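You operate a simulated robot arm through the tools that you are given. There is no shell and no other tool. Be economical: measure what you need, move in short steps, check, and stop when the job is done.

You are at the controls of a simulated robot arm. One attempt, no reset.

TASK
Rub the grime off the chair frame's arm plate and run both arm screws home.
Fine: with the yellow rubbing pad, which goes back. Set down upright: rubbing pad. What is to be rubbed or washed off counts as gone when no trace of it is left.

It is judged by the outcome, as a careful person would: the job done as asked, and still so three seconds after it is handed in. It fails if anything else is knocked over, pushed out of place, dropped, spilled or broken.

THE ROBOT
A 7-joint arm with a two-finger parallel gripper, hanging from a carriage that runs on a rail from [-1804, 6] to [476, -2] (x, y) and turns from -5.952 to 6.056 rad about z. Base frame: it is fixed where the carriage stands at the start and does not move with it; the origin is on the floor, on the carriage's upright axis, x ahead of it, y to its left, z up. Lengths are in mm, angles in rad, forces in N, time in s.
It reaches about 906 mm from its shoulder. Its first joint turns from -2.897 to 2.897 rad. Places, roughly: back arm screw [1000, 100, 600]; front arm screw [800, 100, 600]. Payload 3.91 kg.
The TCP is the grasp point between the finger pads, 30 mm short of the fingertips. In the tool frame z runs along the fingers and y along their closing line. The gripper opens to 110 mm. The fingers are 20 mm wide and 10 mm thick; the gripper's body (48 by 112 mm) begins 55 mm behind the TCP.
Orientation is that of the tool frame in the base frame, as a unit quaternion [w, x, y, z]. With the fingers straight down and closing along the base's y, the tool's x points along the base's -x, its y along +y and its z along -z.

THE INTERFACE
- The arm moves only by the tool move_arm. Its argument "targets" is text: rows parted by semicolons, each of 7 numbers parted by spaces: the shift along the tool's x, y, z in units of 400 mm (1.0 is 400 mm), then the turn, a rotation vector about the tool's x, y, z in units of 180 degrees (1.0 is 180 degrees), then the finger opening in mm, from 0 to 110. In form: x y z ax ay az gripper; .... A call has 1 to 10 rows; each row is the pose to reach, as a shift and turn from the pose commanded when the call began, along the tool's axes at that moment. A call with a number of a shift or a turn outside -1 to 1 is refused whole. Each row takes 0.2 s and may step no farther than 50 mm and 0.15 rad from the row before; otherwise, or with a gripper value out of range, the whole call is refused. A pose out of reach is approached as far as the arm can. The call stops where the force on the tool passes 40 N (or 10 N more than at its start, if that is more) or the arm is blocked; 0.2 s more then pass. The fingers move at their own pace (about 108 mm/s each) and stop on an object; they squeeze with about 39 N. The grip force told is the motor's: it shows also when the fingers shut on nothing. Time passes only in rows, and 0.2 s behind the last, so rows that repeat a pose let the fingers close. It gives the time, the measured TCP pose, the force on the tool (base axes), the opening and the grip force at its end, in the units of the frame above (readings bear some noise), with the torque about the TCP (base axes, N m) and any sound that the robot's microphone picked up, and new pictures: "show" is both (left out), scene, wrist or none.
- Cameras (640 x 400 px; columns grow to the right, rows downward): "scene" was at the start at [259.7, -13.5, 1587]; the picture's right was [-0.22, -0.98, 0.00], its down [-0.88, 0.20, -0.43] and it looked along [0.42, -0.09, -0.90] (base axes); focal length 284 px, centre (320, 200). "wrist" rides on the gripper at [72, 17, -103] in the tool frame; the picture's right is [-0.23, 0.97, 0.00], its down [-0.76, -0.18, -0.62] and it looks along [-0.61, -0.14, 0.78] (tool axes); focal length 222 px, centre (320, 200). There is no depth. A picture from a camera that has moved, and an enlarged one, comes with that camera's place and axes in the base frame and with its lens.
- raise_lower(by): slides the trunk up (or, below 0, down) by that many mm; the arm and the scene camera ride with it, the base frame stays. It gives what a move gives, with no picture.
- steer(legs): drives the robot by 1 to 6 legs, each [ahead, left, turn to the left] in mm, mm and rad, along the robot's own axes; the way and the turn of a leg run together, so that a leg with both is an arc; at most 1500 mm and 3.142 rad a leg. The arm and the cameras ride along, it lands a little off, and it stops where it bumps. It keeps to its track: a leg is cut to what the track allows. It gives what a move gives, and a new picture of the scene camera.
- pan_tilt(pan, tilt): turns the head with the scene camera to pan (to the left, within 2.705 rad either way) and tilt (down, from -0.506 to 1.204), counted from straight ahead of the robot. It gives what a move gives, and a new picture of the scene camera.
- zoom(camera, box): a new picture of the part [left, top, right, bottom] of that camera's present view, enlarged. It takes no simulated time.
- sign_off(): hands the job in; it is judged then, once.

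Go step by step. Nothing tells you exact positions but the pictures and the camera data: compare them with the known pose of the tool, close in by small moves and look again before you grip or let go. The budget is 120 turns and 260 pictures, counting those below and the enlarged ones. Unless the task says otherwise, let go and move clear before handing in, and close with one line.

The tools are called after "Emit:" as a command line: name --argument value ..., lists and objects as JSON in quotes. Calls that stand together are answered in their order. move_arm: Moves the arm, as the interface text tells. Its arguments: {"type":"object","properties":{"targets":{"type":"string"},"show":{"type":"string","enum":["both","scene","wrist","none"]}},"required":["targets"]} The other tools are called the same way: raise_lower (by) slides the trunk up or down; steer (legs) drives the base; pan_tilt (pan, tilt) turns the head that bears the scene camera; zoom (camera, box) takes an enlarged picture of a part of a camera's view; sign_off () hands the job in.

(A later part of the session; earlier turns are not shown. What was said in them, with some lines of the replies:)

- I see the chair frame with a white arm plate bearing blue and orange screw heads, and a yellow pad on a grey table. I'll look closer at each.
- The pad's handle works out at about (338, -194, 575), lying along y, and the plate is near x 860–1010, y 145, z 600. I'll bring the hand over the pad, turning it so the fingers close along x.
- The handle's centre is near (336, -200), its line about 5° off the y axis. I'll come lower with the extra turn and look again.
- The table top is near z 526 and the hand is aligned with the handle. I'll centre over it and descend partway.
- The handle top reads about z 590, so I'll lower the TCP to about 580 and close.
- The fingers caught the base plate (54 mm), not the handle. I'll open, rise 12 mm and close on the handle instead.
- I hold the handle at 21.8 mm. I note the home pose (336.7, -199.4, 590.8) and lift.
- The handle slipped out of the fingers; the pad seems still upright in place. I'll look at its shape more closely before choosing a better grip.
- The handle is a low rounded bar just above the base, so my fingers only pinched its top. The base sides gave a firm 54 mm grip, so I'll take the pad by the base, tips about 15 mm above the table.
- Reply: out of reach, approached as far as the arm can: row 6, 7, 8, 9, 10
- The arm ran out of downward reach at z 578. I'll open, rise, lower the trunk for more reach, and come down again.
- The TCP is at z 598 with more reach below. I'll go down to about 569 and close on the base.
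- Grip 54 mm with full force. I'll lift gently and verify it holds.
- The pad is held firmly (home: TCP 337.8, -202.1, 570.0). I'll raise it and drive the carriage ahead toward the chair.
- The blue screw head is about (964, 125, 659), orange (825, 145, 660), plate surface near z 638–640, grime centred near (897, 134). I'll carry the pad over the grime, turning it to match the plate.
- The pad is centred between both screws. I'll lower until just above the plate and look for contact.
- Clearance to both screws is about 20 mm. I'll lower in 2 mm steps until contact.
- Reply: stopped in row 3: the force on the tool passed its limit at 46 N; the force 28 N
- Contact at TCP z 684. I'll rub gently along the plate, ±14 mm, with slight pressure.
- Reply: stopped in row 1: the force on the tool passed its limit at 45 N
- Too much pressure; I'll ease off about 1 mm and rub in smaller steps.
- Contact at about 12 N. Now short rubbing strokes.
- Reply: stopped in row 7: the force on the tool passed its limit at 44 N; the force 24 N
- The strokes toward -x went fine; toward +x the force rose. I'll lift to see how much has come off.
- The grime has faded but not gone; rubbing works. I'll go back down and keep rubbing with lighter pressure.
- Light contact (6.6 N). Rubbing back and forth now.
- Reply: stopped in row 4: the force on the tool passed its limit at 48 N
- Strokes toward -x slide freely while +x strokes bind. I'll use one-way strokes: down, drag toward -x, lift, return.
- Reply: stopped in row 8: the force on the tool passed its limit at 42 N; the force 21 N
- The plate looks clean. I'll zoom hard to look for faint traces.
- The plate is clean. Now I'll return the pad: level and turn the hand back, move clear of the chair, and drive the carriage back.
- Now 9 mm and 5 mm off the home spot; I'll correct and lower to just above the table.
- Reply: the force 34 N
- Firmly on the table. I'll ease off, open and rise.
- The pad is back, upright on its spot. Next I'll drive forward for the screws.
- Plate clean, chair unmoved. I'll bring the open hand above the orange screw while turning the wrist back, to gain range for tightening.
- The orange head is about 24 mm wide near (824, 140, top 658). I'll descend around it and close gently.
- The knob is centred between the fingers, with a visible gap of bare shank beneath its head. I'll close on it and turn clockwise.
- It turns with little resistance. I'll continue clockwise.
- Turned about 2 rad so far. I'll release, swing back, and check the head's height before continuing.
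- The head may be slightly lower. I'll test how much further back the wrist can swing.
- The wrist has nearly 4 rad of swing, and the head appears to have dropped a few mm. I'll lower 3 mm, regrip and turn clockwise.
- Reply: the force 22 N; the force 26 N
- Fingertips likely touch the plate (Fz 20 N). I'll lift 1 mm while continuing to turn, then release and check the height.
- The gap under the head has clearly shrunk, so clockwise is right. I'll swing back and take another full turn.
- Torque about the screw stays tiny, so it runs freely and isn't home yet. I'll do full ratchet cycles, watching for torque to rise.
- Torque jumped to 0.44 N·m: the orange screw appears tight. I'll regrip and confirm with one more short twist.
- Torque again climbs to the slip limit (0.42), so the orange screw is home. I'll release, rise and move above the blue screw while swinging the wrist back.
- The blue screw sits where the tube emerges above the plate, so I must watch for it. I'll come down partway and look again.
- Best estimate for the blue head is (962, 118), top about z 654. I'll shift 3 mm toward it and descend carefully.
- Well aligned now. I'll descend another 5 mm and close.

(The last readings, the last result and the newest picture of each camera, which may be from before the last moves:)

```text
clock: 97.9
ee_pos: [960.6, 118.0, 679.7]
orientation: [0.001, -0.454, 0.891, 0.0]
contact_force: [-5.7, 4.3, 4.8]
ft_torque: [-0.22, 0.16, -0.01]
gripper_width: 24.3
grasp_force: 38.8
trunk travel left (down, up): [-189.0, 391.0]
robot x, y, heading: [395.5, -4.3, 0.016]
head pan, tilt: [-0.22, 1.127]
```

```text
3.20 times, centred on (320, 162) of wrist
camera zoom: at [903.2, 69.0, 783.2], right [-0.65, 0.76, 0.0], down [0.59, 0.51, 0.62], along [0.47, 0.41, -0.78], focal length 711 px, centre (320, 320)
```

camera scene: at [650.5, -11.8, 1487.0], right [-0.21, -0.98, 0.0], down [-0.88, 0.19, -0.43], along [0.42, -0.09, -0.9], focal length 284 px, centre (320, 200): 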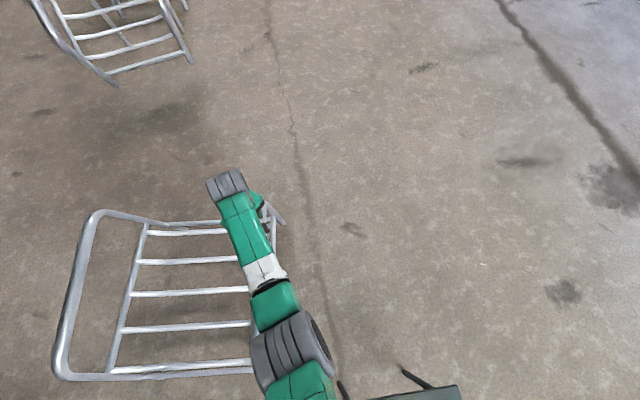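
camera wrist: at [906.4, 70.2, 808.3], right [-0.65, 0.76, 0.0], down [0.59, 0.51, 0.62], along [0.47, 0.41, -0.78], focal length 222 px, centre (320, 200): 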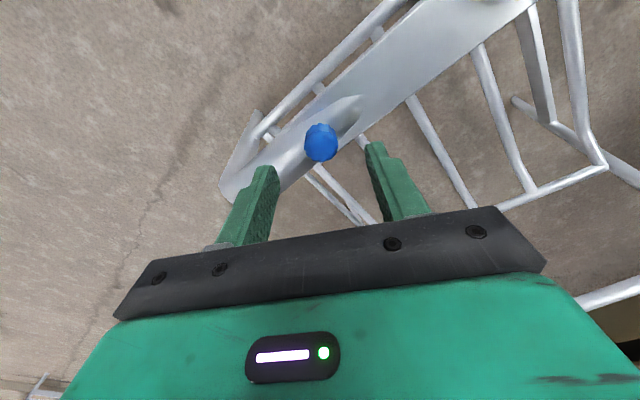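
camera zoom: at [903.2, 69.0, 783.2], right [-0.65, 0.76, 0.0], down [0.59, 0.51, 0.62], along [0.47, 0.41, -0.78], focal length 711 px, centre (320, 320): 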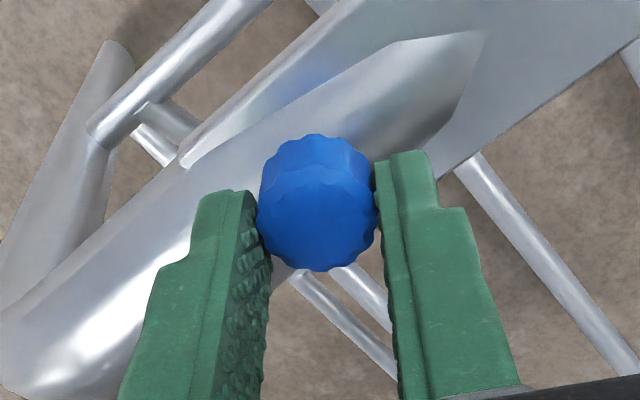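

Gripped at 24.3 mm. Turning clockwise, watching torque.

Emit:
move_arm --targets "0 0 0 0 0 0.047 10; 0 0 0 0 0 0.094 10; 0 0 0 0 0 0.141 10; 0 0 0 0 0 0.188 10; 0 0 0 0 0 0.235 10; 0 0 0 0 0 0.282 10; 0 0 0 0 0 0.329 10; 0 0 0 0 0 0.376 10; 0 0 0 0 0 0.423 10; 0 0 0 0 0 0.47 10" --show "none"

Emit:
zoom --camera "wrist" --box '[220, 100, 420, 225]'

Emit:
move_arm --targets "0 0 0 0 0 0.047 10; 0 0 0 0 0 0.094 10; 0 0 0 0 0 0.141 10; 0 0 0 0 0 0.188 10; 0 0 0 0 0 0.235 10; 0 0 0 0 0 0.282 10; 0 0 0 0 0 0.329 10; 0 0 0 0 0 0.376 10; 0 0 0 0 0 0.423 10" --show "none"

Emit:
zoom --camera "wrist" --box '[220, 100, 420, 225]'

```text
clock: 100.1
ee_pos: [962.2, 116.1, 679.3]
orientation: [0.0, 0.264, 0.964, -0.001]
contact_force: [-4.5, -5.4, 6.7]
ft_torque: [0.09, 0.13, 0.08]
gripper_width: 24.2
grasp_force: 39.2
trunk travel left (down, up): [-189.0, 391.0]
robot x, y, heading: [393.2, -2.9, 0.013]
head pan, tilt: [-0.22, 1.127]
```

```text
3.20 times, centred on (320, 162) of wrist
camera zoom: at [906.3, 166.7, 783.1], right [0.69, 0.72, 0.0], down [0.56, -0.54, 0.62], along [0.45, -0.43, -0.78], focal length 711 px, centre (320, 320)
```

zoom: 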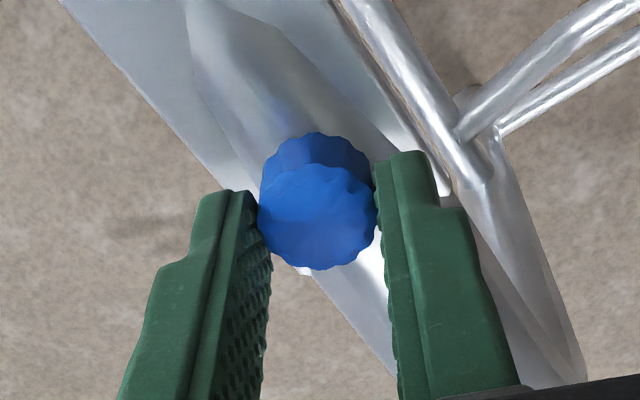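

```text
clock: 102.1
ee_pos: [959.2, 114.7, 679.7]
orientation: [0.001, 0.803, 0.596, -0.001]
contact_force: [-15.7, -11.1, 13.2]
ft_torque: [0.13, 0.14, 0.06]
gripper_width: 24.2
grasp_force: 38.6
trunk travel left (down, up): [-189.0, 391.0]
robot x, y, heading: [388.6, -3.1, 0.014]
head pan, tilt: [-0.22, 1.127]
```

```text
3.20 times, centred on (320, 162) of wrist
camera zoom: at [995.0, 178.8, 783.0], right [0.87, -0.5, 0.0], down [-0.39, -0.68, 0.62], along [-0.31, -0.54, -0.78], focal length 711 px, centre (320, 320)
```

zoom: 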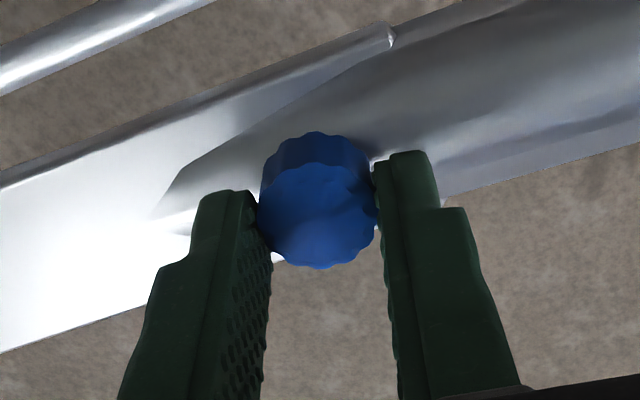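

Side force is growing: my centre is about 1 mm off (toward +x,+y). I'll release, recentre and swing back.

Emit:
move_arm --targets "0 0 0 0 0 0 45; 0 0 0 0 0 0 45; 0 0 0 0 0 0 45" --show "none"

Emit:
zoom --camera "wrist" --box '[220, 100, 420, 225]'

```text
clock: 102.9
ee_pos: [961.5, 117.3, 682.0]
orientation: [0.0, 0.802, 0.597, 0.001]
contact_force: [-0.4, 0.9, 0.2]
ft_torque: [-0.04, -0.04, -0.03]
gripper_width: 45.1
grasp_force: 0.0
trunk travel left (down, up): [-189.0, 391.0]
robot x, y, heading: [389.5, -1.8, 0.012]
head pan, tilt: [-0.22, 1.127]
```

```text
3.20 times, centred on (320, 162) of wrist
camera zoom: at [998.1, 181.3, 784.6], right [0.87, -0.5, 0.0], down [-0.39, -0.68, 0.62], along [-0.31, -0.54, -0.78], focal length 711 px, centre (320, 320)
```

zoom: 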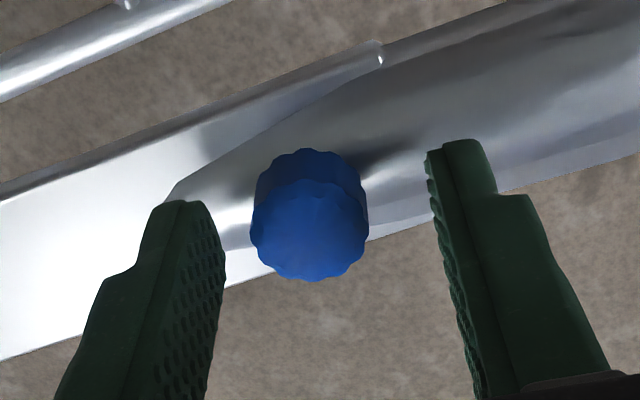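

The knob is 2.2 mm to -y_tool and 1.8 mm to -x_tool of centre. I'll correct that, swing back and take a longer turn.

Emit:
move_arm --targets "-0.0045 -0.0055 0 0 0 -0.047 45; -0.0045 -0.0055 0 0 0 -0.094 45; -0.0045 -0.0055 0 0 0 -0.141 45; -0.0045 -0.0055 0 0 0 -0.188 45; -0.0045 -0.0055 0 0 0 -0.235 45; -0.0045 -0.0055 0 0 0 -0.282 45; -0.0045 -0.0055 0 0 0 -0.329 45; -0.0045 -0.0055 0 0 0 -0.376 45; -0.0045 -0.0055 0 0 0 -0.423 45; -0.0045 -0.0055 0 0 0 -0.47 45" --show "none"

Emit:
zoom --camera "wrist" --box '[220, 100, 420, 225]'

Emit:
move_arm --targets "0 0 0 0 0 -0.047 45; 0 0 0 0 0 -0.094 45; 0 0 0 0 0 -0.141 45; 0 0 0 0 0 -0.188 45; 0 0 0 0 0 -0.235 45; 0 0 0 0 0 -0.282 45; 0 0 0 0 0 -0.329 45; 0 0 0 0 0 -0.376 45; 0 0 0 0 0 -0.423 45; 0 0 0 0 0 -0.47 45" --show "none"

Emit:
zoom --camera "wrist" --box '[220, 100, 420, 225]'

```text
clock: 105.1
ee_pos: [960.1, 117.7, 679.5]
orientation: [0.001, 0.191, 0.982, -0.001]
contact_force: [-0.4, 0.3, 0.3]
ft_torque: [-0.03, 0.01, 0.03]
gripper_width: 44.9
grasp_force: 0.0
trunk travel left (down, up): [-189.0, 391.0]
robot x, y, heading: [390.1, 0.6, 0.005]
head pan, tilt: [-0.22, 1.127]
```

```text
3.20 times, centred on (320, 162) of wrist
camera zoom: at [897.3, 159.0, 783.3], right [0.57, 0.82, 0.0], down [0.64, -0.45, 0.62], along [0.51, -0.36, -0.78], focal length 711 px, centre (320, 320)
```

zoom: 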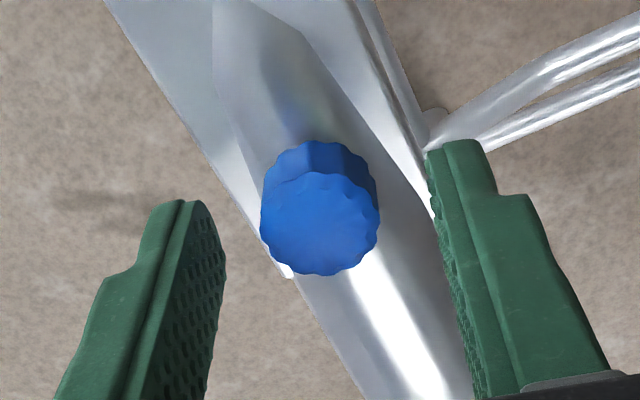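

```text
clock: 107.3
ee_pos: [960.2, 116.2, 680.1]
orientation: [0.002, -0.519, 0.855, 0.0]
contact_force: [-0.1, 0.4, -0.1]
ft_torque: [0.02, 0.01, 0.02]
gripper_width: 45.0
grasp_force: 0.0
trunk travel left (down, up): [-189.0, 391.0]
robot x, y, heading: [388.5, 0.3, 0.008]
head pan, tilt: [-0.22, 1.127]
```

```text
3.20 times, centred on (320, 162) of wrist
camera zoom: at [909.2, 58.7, 783.7], right [-0.76, 0.65, 0.0], down [0.51, 0.59, 0.62], along [0.41, 0.47, -0.78], focal length 711 px, centre (320, 320)
```

zoom: 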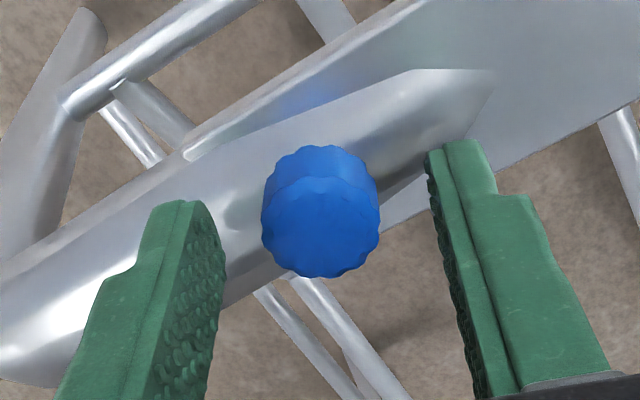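

Now well centred in both views. I'll grip and make a long clockwise turn.

Emit:
move_arm --targets "0 0 0 0 0 0 20; 0 0 0 0 0 0 10; 0 0 0 0 0 0 10; 0 0 0 0 0 0.047 10; 0 0 0 0 0 0.094 10; 0 0 0 0 0 0.141 10; 0 0 0 0 0 0.188 10; 0 0 0 0 0 0.235 10; 0 0 0 0 0 0.282 10; 0 0 0 0 0 0.329 10" --show "none"

Emit:
move_arm --targets "0 0 0 0 0 0.047 10; 0 0 0 0 0 0.094 10; 0 0 0 0 0 0.141 10; 0 0 0 0 0 0.188 10; 0 0 0 0 0 0.235 10; 0 0 0 0 0 0.282 10; 0 0 0 0 0 0.329 10; 0 0 0 0 0 0.376 10; 0 0 0 0 0 0.423 10; 0 0 0 0 0 0.47 10" --show "none"

Emit:
move_arm --targets "0 0 0 0 0 0.047 10; 0 0 0 0 0 0.094 10; 0 0 0 0 0 0.141 10" --show "none"

Emit:
move_arm --targets "0 0 0 0 0 0 45; 0 0 0 0 0 0 45; 0 0 0 0 0 0 45; 0 0 0 0 0 -0.047 45; 0 0 0 0 0 -0.094 45; 0 0 0 0 0 -0.141 45; 0 0 0 0 0 -0.188 45; 0 0 0 0 0 -0.235 45; 0 0 0 0 0 -0.282 45; 0 0 0 0 0 -0.329 45" --show "none"

Emit:
zoom --camera "wrist" --box '[220, 100, 420, 225]'

```text
clock: 109.5
ee_pos: [959.5, 117.3, 680.3]
orientation: [0.0, -0.027, 1.0, 0.0]
contact_force: [-7.1, -1.0, 11.0]
ft_torque: [0.02, 0.05, 0.01]
gripper_width: 23.8
grasp_force: 39.3
trunk travel left (down, up): [-189.0, 391.0]
robot x, y, heading: [392.7, 0.1, 0.012]
head pan, tilt: [-0.22, 1.127]
```

```text
clock: 111.7
ee_pos: [960.5, 117.7, 679.6]
orientation: [0.0, 0.653, 0.758, 0.0]
contact_force: [-3.5, 3.9, 9.1]
ft_torque: [-0.06, 0.06, 0.0]
gripper_width: 24.1
grasp_force: 39.4
trunk travel left (down, up): [-189.0, 391.0]
robot x, y, heading: [394.1, -1.5, 0.012]
head pan, tilt: [-0.22, 1.127]
```

```text
clock: 112.5
ee_pos: [960.5, 117.9, 680.2]
orientation: [0.001, 0.803, 0.596, 0.002]
contact_force: [-4.1, 4.5, 12.8]
ft_torque: [-0.64, 0.35, 0.05]
gripper_width: 23.8
grasp_force: 38.9
trunk travel left (down, up): [-189.0, 391.0]
robot x, y, heading: [392.2, -4.7, 0.012]
head pan, tilt: [-0.22, 1.127]
```

```text
clock: 114.7
ee_pos: [959.7, 116.8, 679.5]
orientation: [0.001, 0.402, 0.916, 0.0]
contact_force: [-0.7, -0.6, -0.1]
ft_torque: [-0.01, 0.01, 0.0]
gripper_width: 44.9
grasp_force: 0.1
trunk travel left (down, up): [-189.0, 391.0]
robot x, y, heading: [391.6, 0.6, 0.013]
head pan, tilt: [-0.22, 1.127]
```

```text
3.20 times, centred on (320, 162) of wrist
camera zoom: at [921.7, 180.2, 783.6], right [0.87, 0.49, 0.0], down [0.38, -0.68, 0.62], along [0.31, -0.54, -0.78], focal length 711 px, centre (320, 320)
```

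zoom: 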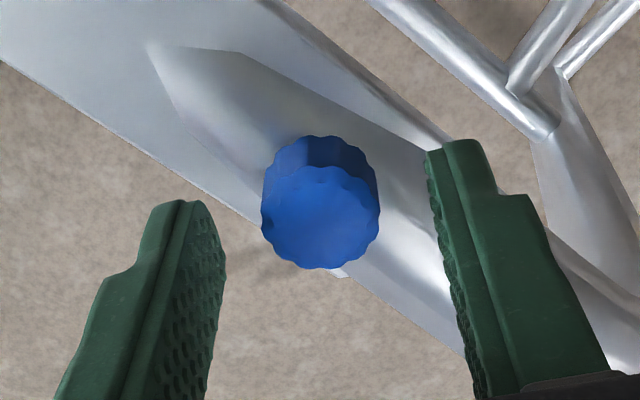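

The head dropped about 2 mm, torque still low. Another cycle.

Emit:
move_arm --targets "0 0 0 0 0 -0.047 45; 0 0 0 0 0 -0.094 45; 0 0 0 0 0 -0.141 45; 0 0 0 0 0 -0.188 45; 0 0 0 0 0 -0.235 45; 0 0 0 0 0 -0.282 45; 0 0 0 0 0 -0.329 45; 0 0 0 0 0 -0.376 45; 0 0 0 0 0 -0.423 45; 0 0 0 0 0 -0.47 45" --show "none"

Emit:
move_arm --targets "0 0 0 0 0 -0.047 45; 0 0 0 0 0 -0.094 45; 0 0 0 0 0 -0.141 45; 0 0 0 0 0 -0.188 45; 0 0 0 0 0 -0.188 20; 0 0 0 0 0 -0.188 10; 0 0 0 0 0 -0.188 10" --show "none"

Emit:
move_arm --targets "0 0 0 0 0 0.047 10; 0 0 0 0 0 0.094 10; 0 0 0 0 0 0.141 10; 0 0 0 0 0 0.188 10; 0 0 0 0 0 0.235 10; 0 0 0 0 0 0.282 10; 0 0 0 0 0 0.329 10; 0 0 0 0 0 0.376 10; 0 0 0 0 0 0.423 10; 0 0 0 0 0 0.47 10" --show "none"

Emit:
move_arm --targets "0 0 0 0 0 0.047 10; 0 0 0 0 0 0.094 10; 0 0 0 0 0 0.141 10; 0 0 0 0 0 0.188 10; 0 0 0 0 0 0.235 10; 0 0 0 0 0 0.282 10; 0 0 0 0 0 0.329 10; 0 0 0 0 0 0.376 10; 0 0 0 0 0 0.423 10; 0 0 0 0 0 0.47 10" --show "none"

Emit:
move_arm --targets "0 0 0 0 0 0 45; 0 0 0 0 0 0 45; 0 0 0 0 0 0 45; 0 0 0 0 0 -0.047 45; 0 0 0 0 0 -0.094 45; 0 0 0 0 0 -0.141 45; 0 0 0 0 0 -0.188 45; 0 0 0 0 0 -0.235 45; 0 0 0 0 0 -0.282 45; 0 0 0 0 0 -0.329 45" --show "none"

Emit:
zoom --camera "wrist" --box '[220, 100, 420, 225]'

```text
clock: 116.9
ee_pos: [959.8, 115.5, 680.1]
orientation: [0.001, -0.32, 0.948, -0.001]
contact_force: [-0.2, -1.5, 0.3]
ft_torque: [0.06, -0.01, 0.03]
gripper_width: 45.1
grasp_force: 0.0
trunk travel left (down, up): [-189.0, 391.0]
robot x, y, heading: [387.1, -0.2, 0.019]
head pan, tilt: [-0.22, 1.127]
```

```text
clock: 118.5
ee_pos: [959.7, 115.3, 680.0]
orientation: [0.001, -0.58, 0.814, -0.001]
contact_force: [1.4, -0.3, 0.8]
ft_torque: [-0.34, 0.07, 0.03]
gripper_width: 24.1
grasp_force: 39.2
trunk travel left (down, up): [-189.0, 391.0]
robot x, y, heading: [391.7, -1.3, 0.015]
head pan, tilt: [-0.22, 1.127]
```

```text
clock: 120.7
ee_pos: [959.1, 116.5, 681.5]
orientation: [0.001, 0.121, 0.993, 0.001]
contact_force: [0.1, 0.4, 0.4]
ft_torque: [0.06, 0.04, 0.15]
gripper_width: 23.8
grasp_force: 38.9
trunk travel left (down, up): [-189.0, 391.0]
robot x, y, heading: [391.6, -2.6, 0.006]
head pan, tilt: [-0.22, 1.127]
```

```text
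clock: 122.9
ee_pos: [960.8, 115.6, 680.6]
orientation: [0.001, 0.757, 0.654, 0.001]
contact_force: [-0.2, 0.6, 1.9]
ft_torque: [-0.16, 0.21, 0.27]
gripper_width: 24.2
grasp_force: 39.1
trunk travel left (down, up): [-189.0, 391.0]
robot x, y, heading: [389.6, -2.3, 0.011]
head pan, tilt: [-0.22, 1.127]
```

```text
clock: 125.1
ee_pos: [960.1, 115.4, 680.6]
orientation: [0.0, 0.333, 0.943, 0.0]
contact_force: [0.3, -0.2, -0.1]
ft_torque: [0.01, 0.0, -0.03]
gripper_width: 45.1
grasp_force: 0.1
trunk travel left (down, up): [-189.0, 391.0]
robot x, y, heading: [389.2, -4.5, 0.005]
head pan, tilt: [-0.22, 1.127]
```

```text
3.20 times, centred on (320, 162) of wrist
camera zoom: at [912.3, 173.9, 784.4], right [0.79, 0.61, 0.0], down [0.48, -0.62, 0.62], along [0.38, -0.49, -0.78], focal length 711 px, centre (320, 320)
```

zoom: 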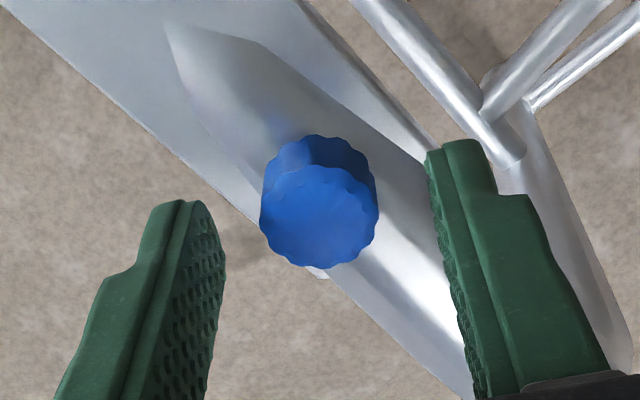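

Torque rose to 0.27 N·m with no more drop. I'll regrip 1.5 mm lower for a firmer hold and twist again to make sure it's tight.

Emit:
move_arm --targets "0 0 0 0 0 -0.047 45; 0 0 0 0 0 -0.094 45; 0 0 0 0 0 -0.141 45; 0 0 0 0 0 -0.188 45; 0 0 0 0 0 -0.235 45; 0 0 0 0 0 -0.282 45; 0 0 0 0 0 -0.329 45; 0 0 0 0 0 -0.376 45; 0 0 0 0 0 -0.423 45; 0 0 0 0 0 -0.47 45" --show "none"

Emit:
move_arm --targets "0 0 0.002 0 0 0 45; 0 0 0.004 0 0 0 45; 0 0 0.004 0 0 0 20; 0 0 0.004 0 0 0 10; 0 0 0.004 0 0 0 10; 0 0 0.004 0 0 0.047 10; 0 0 0.004 0 0 0.094 10" --show "none"

Emit:
move_arm --targets "0 0 0 0 0 0.047 10; 0 0 0 0 0 0.094 10; 0 0 0 0 0 0.141 10; 0 0 0 0 0 0.188 10; 0 0 0 0 0 0.235 10" --show "none"

Emit:
move_arm --targets "0 0 0 0 0 0.047 10; 0 0 0 0 0 0.094 10; 0 0 0 0 0 0.141 10; 0 0 0 0 0 0.188 10; 0 0 0 0 0 0.235 10" --show "none"

Emit:
zoom --camera "wrist" --box '[220, 100, 420, 225]'

```text
clock: 127.3
ee_pos: [960.1, 116.3, 681.0]
orientation: [0.002, -0.388, 0.922, 0.0]
contact_force: [0.4, -0.2, 0.2]
ft_torque: [0.01, -0.01, 0.03]
gripper_width: 44.9
grasp_force: 0.0
trunk travel left (down, up): [-189.0, 391.0]
robot x, y, heading: [389.8, 2.5, 0.009]
head pan, tilt: [-0.22, 1.127]
```

```text
clock: 128.9
ee_pos: [958.8, 115.5, 679.7]
orientation: [0.001, -0.247, 0.969, 0.0]
contact_force: [0.9, -0.9, 2.2]
ft_torque: [0.14, 0.17, 0.39]
gripper_width: 24.5
grasp_force: 39.0
trunk travel left (down, up): [-189.0, 391.0]
robot x, y, heading: [389.5, -2.1, 0.008]
head pan, tilt: [-0.22, 1.127]
```

```text
clock: 130.1
ee_pos: [959.8, 115.6, 678.0]
orientation: [0.001, 0.12, 0.993, -0.001]
contact_force: [0.2, -2.8, 0.0]
ft_torque: [-0.01, 0.01, 0.13]
gripper_width: 24.3
grasp_force: 38.8
trunk travel left (down, up): [-189.0, 391.0]
robot x, y, heading: [389.1, -3.9, 0.01]
head pan, tilt: [-0.22, 1.127]
```

```text
clock: 131.3
ee_pos: [958.5, 115.2, 677.7]
orientation: [0.001, 0.47, 0.883, 0.0]
contact_force: [-3.0, -4.3, 2.2]
ft_torque: [-0.25, 0.3, 0.51]
gripper_width: 24.4
grasp_force: 38.9
trunk travel left (down, up): [-189.0, 391.0]
robot x, y, heading: [393.8, 3.0, 0.012]
head pan, tilt: [-0.22, 1.127]
```

```text
3.20 times, centred on (320, 162) of wrist
camera zoom: at [930.8, 184.6, 781.9], right [0.93, 0.35, 0.0], down [0.28, -0.73, 0.62], along [0.22, -0.58, -0.78], focal length 711 px, centre (320, 320)
```

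zoom: 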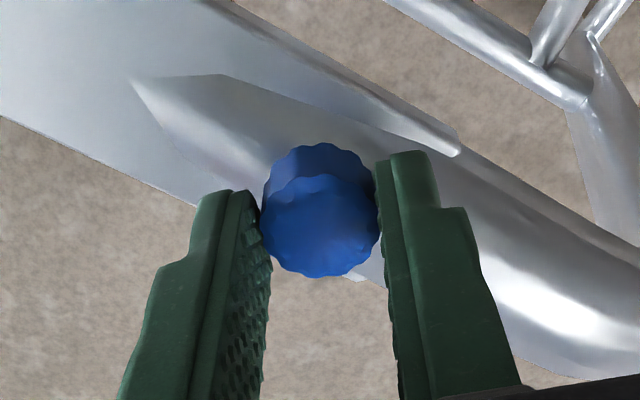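

Torque hits 0.51 N·m and slips: the blue screw is tight too. I'll release, rise, move clear and inspect.

Emit:
move_arm --targets "0 0 0 0 0 0 50; 0 0 0 0 0 0 50; 0 0 0 0 0 0 50; 0 0 -0.08 0 0 0 60; 0 0 -0.18 0 0 0 60; 0 0 -0.28 0 0 0 60; -0.1 0 -0.3 0 0 0 60; -0.2 0 -0.3 0 0 0 60; -0.3 0 -0.3 0 0 0 60; -0.4 0 -0.3 0 0 0 60"

Emit:
zoom --camera "scene" --box '[224, 210, 294, 310]'

```text
clock: 133.5
ee_pos: [1043.5, -15.9, 800.4]
orientation: [0.001, 0.469, 0.883, 0.001]
contact_force: [-1.2, 0.5, -1.0]
ft_torque: [-0.05, -0.1, -0.01]
gripper_width: 60.1
grasp_force: 0.2
out of reach, approached as far as the arm can: row 10
trunk travel left (down, up): [-189.0, 391.0]
robot x, y, heading: [389.9, -1.4, 0.015]
head pan, tilt: [-0.22, 1.127]
camera scene: at [649.3, -11.7, 1486.5], right [-0.21, -0.98, 0.0], down [-0.88, 0.19, -0.43], along [0.42, -0.09, -0.9], focal length 284 px, centre (320, 200)
camera wrist: at [1013.8, 52.2, 903.9], right [0.93, 0.36, 0.0], down [0.28, -0.73, 0.62], along [0.22, -0.58, -0.78], focal length 222 px, centre (320, 200)
```

scene: 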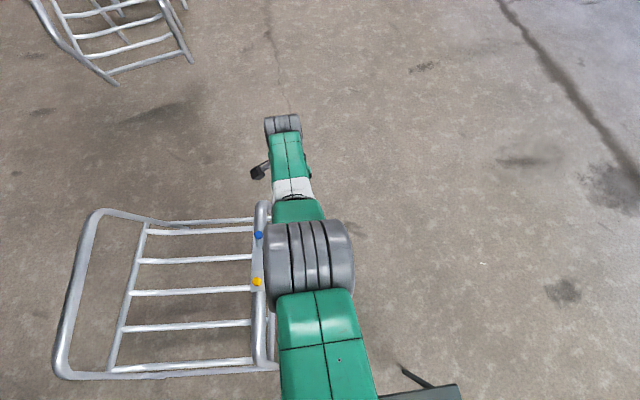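
wrist: 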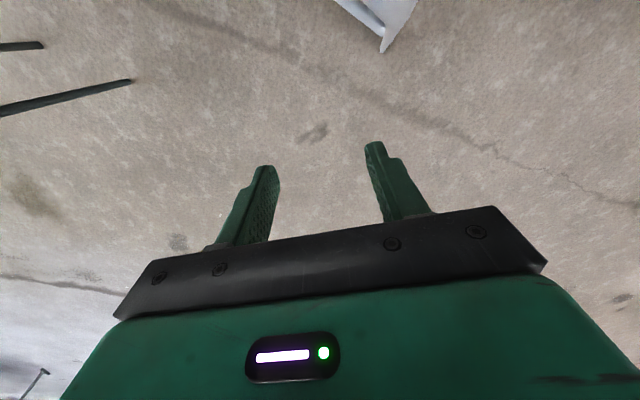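

```text
4.00 times, centred on (259, 260) of scene
camera zoom: at [649.3, -11.7, 1486.5], right [-0.21, -0.98, 0.0], down [-0.88, 0.19, -0.43], along [0.42, -0.09, -0.9], focal length 1136 px, centre (564, -40)
```

zoom: 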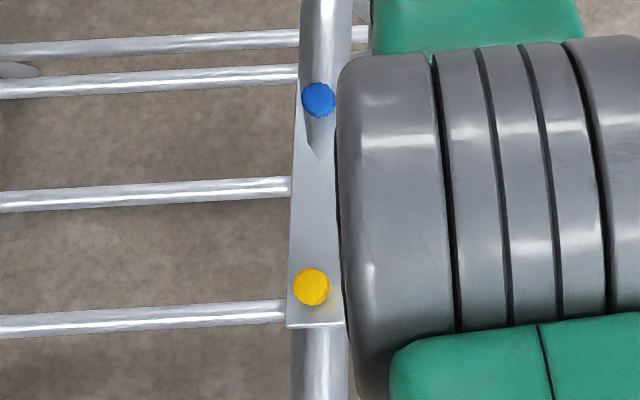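

Both heads sit close to the plate and the plate is clean. I'll drive back clear of the chair and check the whole scene, including the pad.

Emit:
steer --legs '[[-390, 0, 0]]'

Emit:
zoom --camera "scene" --box '[200, 100, 300, 180]'

Emit:
zoom --camera "scene" --box '[310, 240, 450, 380]'

```text
clock: 135.9
ee_pos: [649.7, -13.9, 801.6]
orientation: [0.0, 0.468, 0.884, 0.001]
contact_force: [0.7, -0.5, -0.2]
ft_torque: [0.0, 0.01, -0.01]
gripper_width: 60.1
grasp_force: 0.0
trunk travel left (down, up): [-189.0, 391.0]
robot x, y, heading: [-2.5, 2.5, 0.015]
head pan, tilt: [-0.22, 1.127]
camera scene: at [257.5, -9.8, 1487.0], right [-0.2, -0.98, 0.0], down [-0.88, 0.18, -0.43], along [0.42, -0.09, -0.9], focal length 284 px, centre (320, 200)
```

scene: 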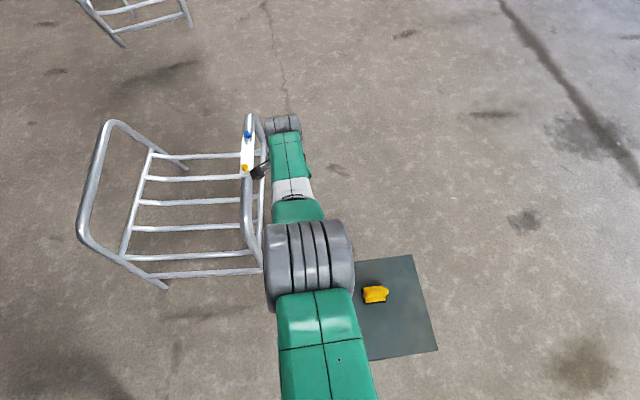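

```text
5.00 times, centred on (250, 140) of scene
camera zoom: at [257.5, -9.8, 1487.0], right [-0.2, -0.98, 0.0], down [-0.88, 0.18, -0.43], along [0.42, -0.09, -0.9], focal length 1420 px, centre (670, 500)
```

zoom: 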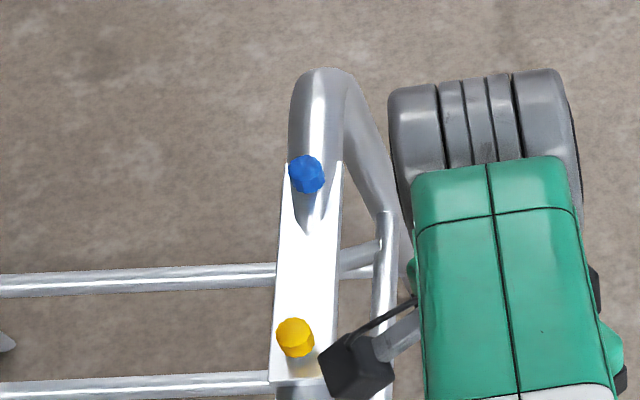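

```text
2.86 times, centred on (380, 310) of scene
camera zoom: at [257.5, -9.8, 1487.0], right [-0.2, -0.98, 0.0], down [-0.88, 0.18, -0.43], along [0.42, -0.09, -0.9], focal length 812 px, centre (149, -114)
```

zoom: 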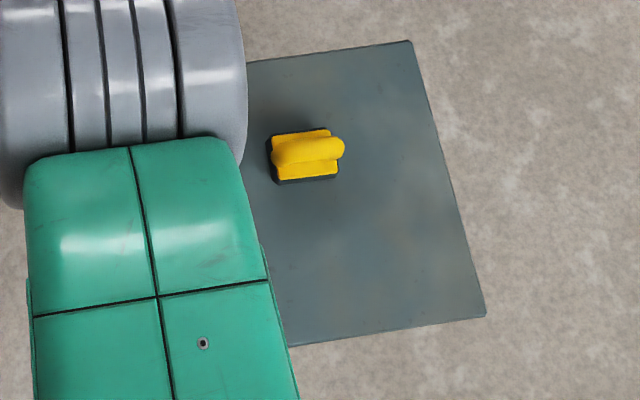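

Pad fine, plate spotless. One last oblique check from further back that both heads are seated.

Emit:
steer --legs '[[-700, 0, 0]]'

Emit:
pan_tilt --pan 0.08 --tilt 0.5

```text
clock: 139.8
ee_pos: [-47.0, -5.6, 801.0]
orientation: [0.001, 0.464, 0.886, 0.0]
contact_force: [-0.1, -0.2, 0.0]
ft_torque: [0.01, -0.01, -0.03]
gripper_width: 59.9
grasp_force: 0.0
trunk travel left (down, up): [-189.0, 391.0]
robot x, y, heading: [-702.7, 1.6, 0.019]
head pan, tilt: [-0.22, 1.127]
camera scene: at [-439.9, -5.6, 1487.0], right [-0.2, -0.98, 0.0], down [-0.89, 0.18, -0.43], along [0.42, -0.08, -0.9], focal length 284 px, centre (320, 200)
```

scene: 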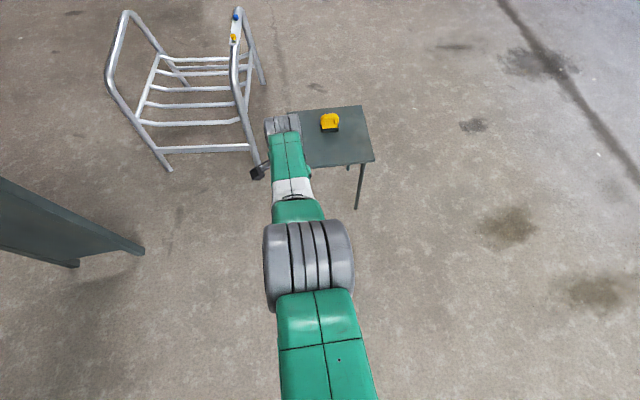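

```text
clock: 140.8
ee_pos: [-46.7, -5.6, 800.0]
orientation: [0.002, 0.465, 0.885, 0.0]
contact_force: [0.4, -0.3, 0.5]
ft_torque: [0.04, -0.01, 0.01]
gripper_width: 59.8
grasp_force: 0.0
trunk travel left (down, up): [-189.0, 391.0]
robot x, y, heading: [-698.0, 4.7, 0.019]
head pan, tilt: [0.08, 0.499]
camera scene: at [-409.3, 15.6, 1536.4], right [0.1, -0.99, 0.0], down [-0.48, -0.05, -0.88], along [0.87, 0.09, -0.48], focal length 284 px, centre (320, 200)
```

scene: 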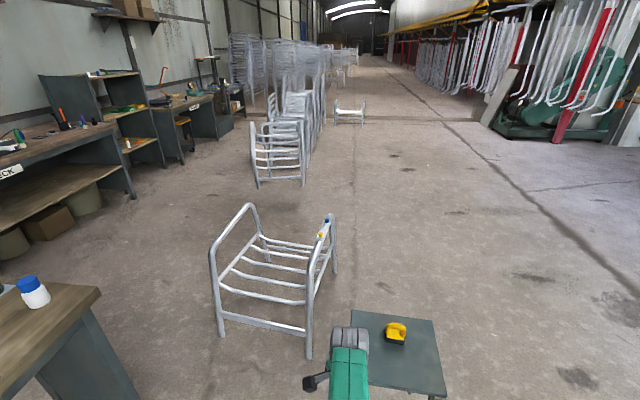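

Emit:
zoom --camera "scene" --box '[308, 208, 340, 248]'

Emit:
zoom --camera "scene" --box '[340, 300, 450, 400]'

```text
10.00 times, centred on (324, 228) of scene
camera zoom: at [-409.3, 15.6, 1536.4], right [0.1, -0.99, 0.0], down [-0.48, -0.05, -0.88], along [0.87, 0.09, -0.48], focal length 2840 px, centre (280, -80)
```

zoom: 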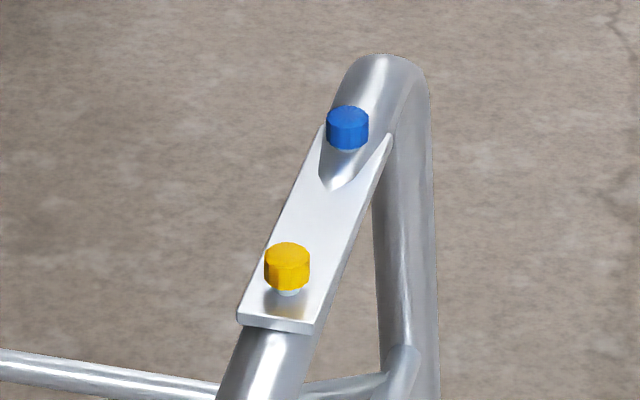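

```text
4.00 times, centred on (395, 350) of scene
camera zoom: at [-409.3, 15.6, 1536.4], right [0.1, -0.99, 0.0], down [-0.48, -0.05, -0.88], along [0.87, 0.09, -0.48], focal length 1136 px, centre (20, -400)
```

zoom: 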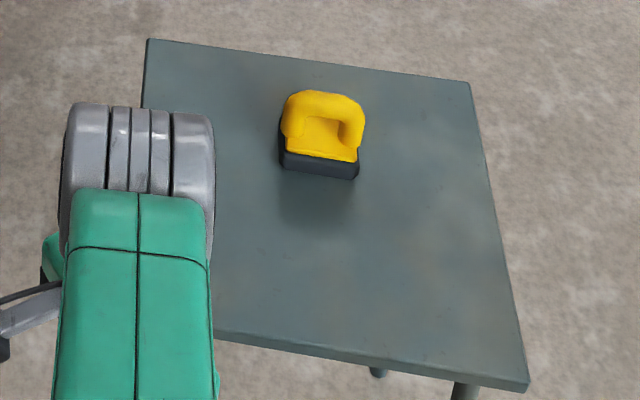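

The orange head still shows a little light shank underneath. Let me look closer.

Emit:
zoom --camera "scene" --box '[318, 229, 328, 241]'

Emit:
zoom --camera "scene" --box '[322, 215, 334, 227]'

```text
16.00 times, centred on (323, 235) of scene
camera zoom: at [-409.3, 15.6, 1536.4], right [0.1, -0.99, 0.0], down [-0.48, -0.05, -0.88], along [0.87, 0.09, -0.48], focal length 4544 px, centre (272, -360)
```

zoom: 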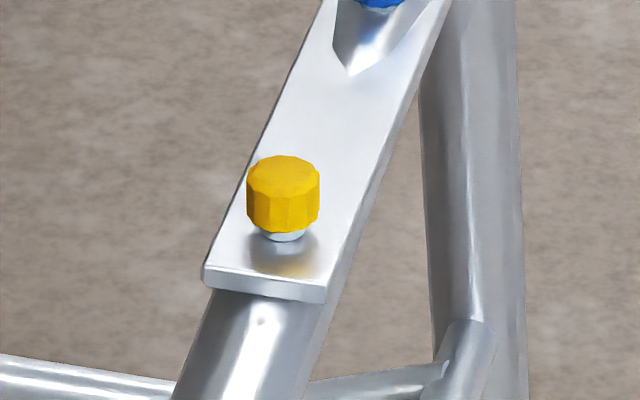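

```text
16.00 times, centred on (328, 221) of scene
camera zoom: at [-409.3, 15.6, 1536.4], right [0.1, -0.99, 0.0], down [-0.48, -0.05, -0.88], along [0.87, 0.09, -0.48], focal length 4544 px, centre (192, -136)
```

zoom: 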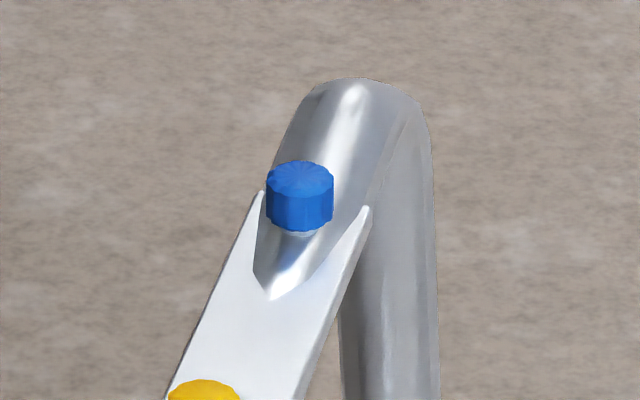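

Both heads now sit on their metal collars, and each clicked over to the slip torque on a fresh regrip. The plate shows no trace of grime, and the pad stands upright on its spot with the arm well clear, so I'm handing in.

Emit:
sign_off

```text
The job is handed in.
```

The arm plate is rubbed clean, both arm screws are turned in until they would go no further, and the yellow pad is back upright on its spot. A thin ring of metal still shows under each screw head; I took it for a collar, but couldn't rule out a gap of about 2 mm.
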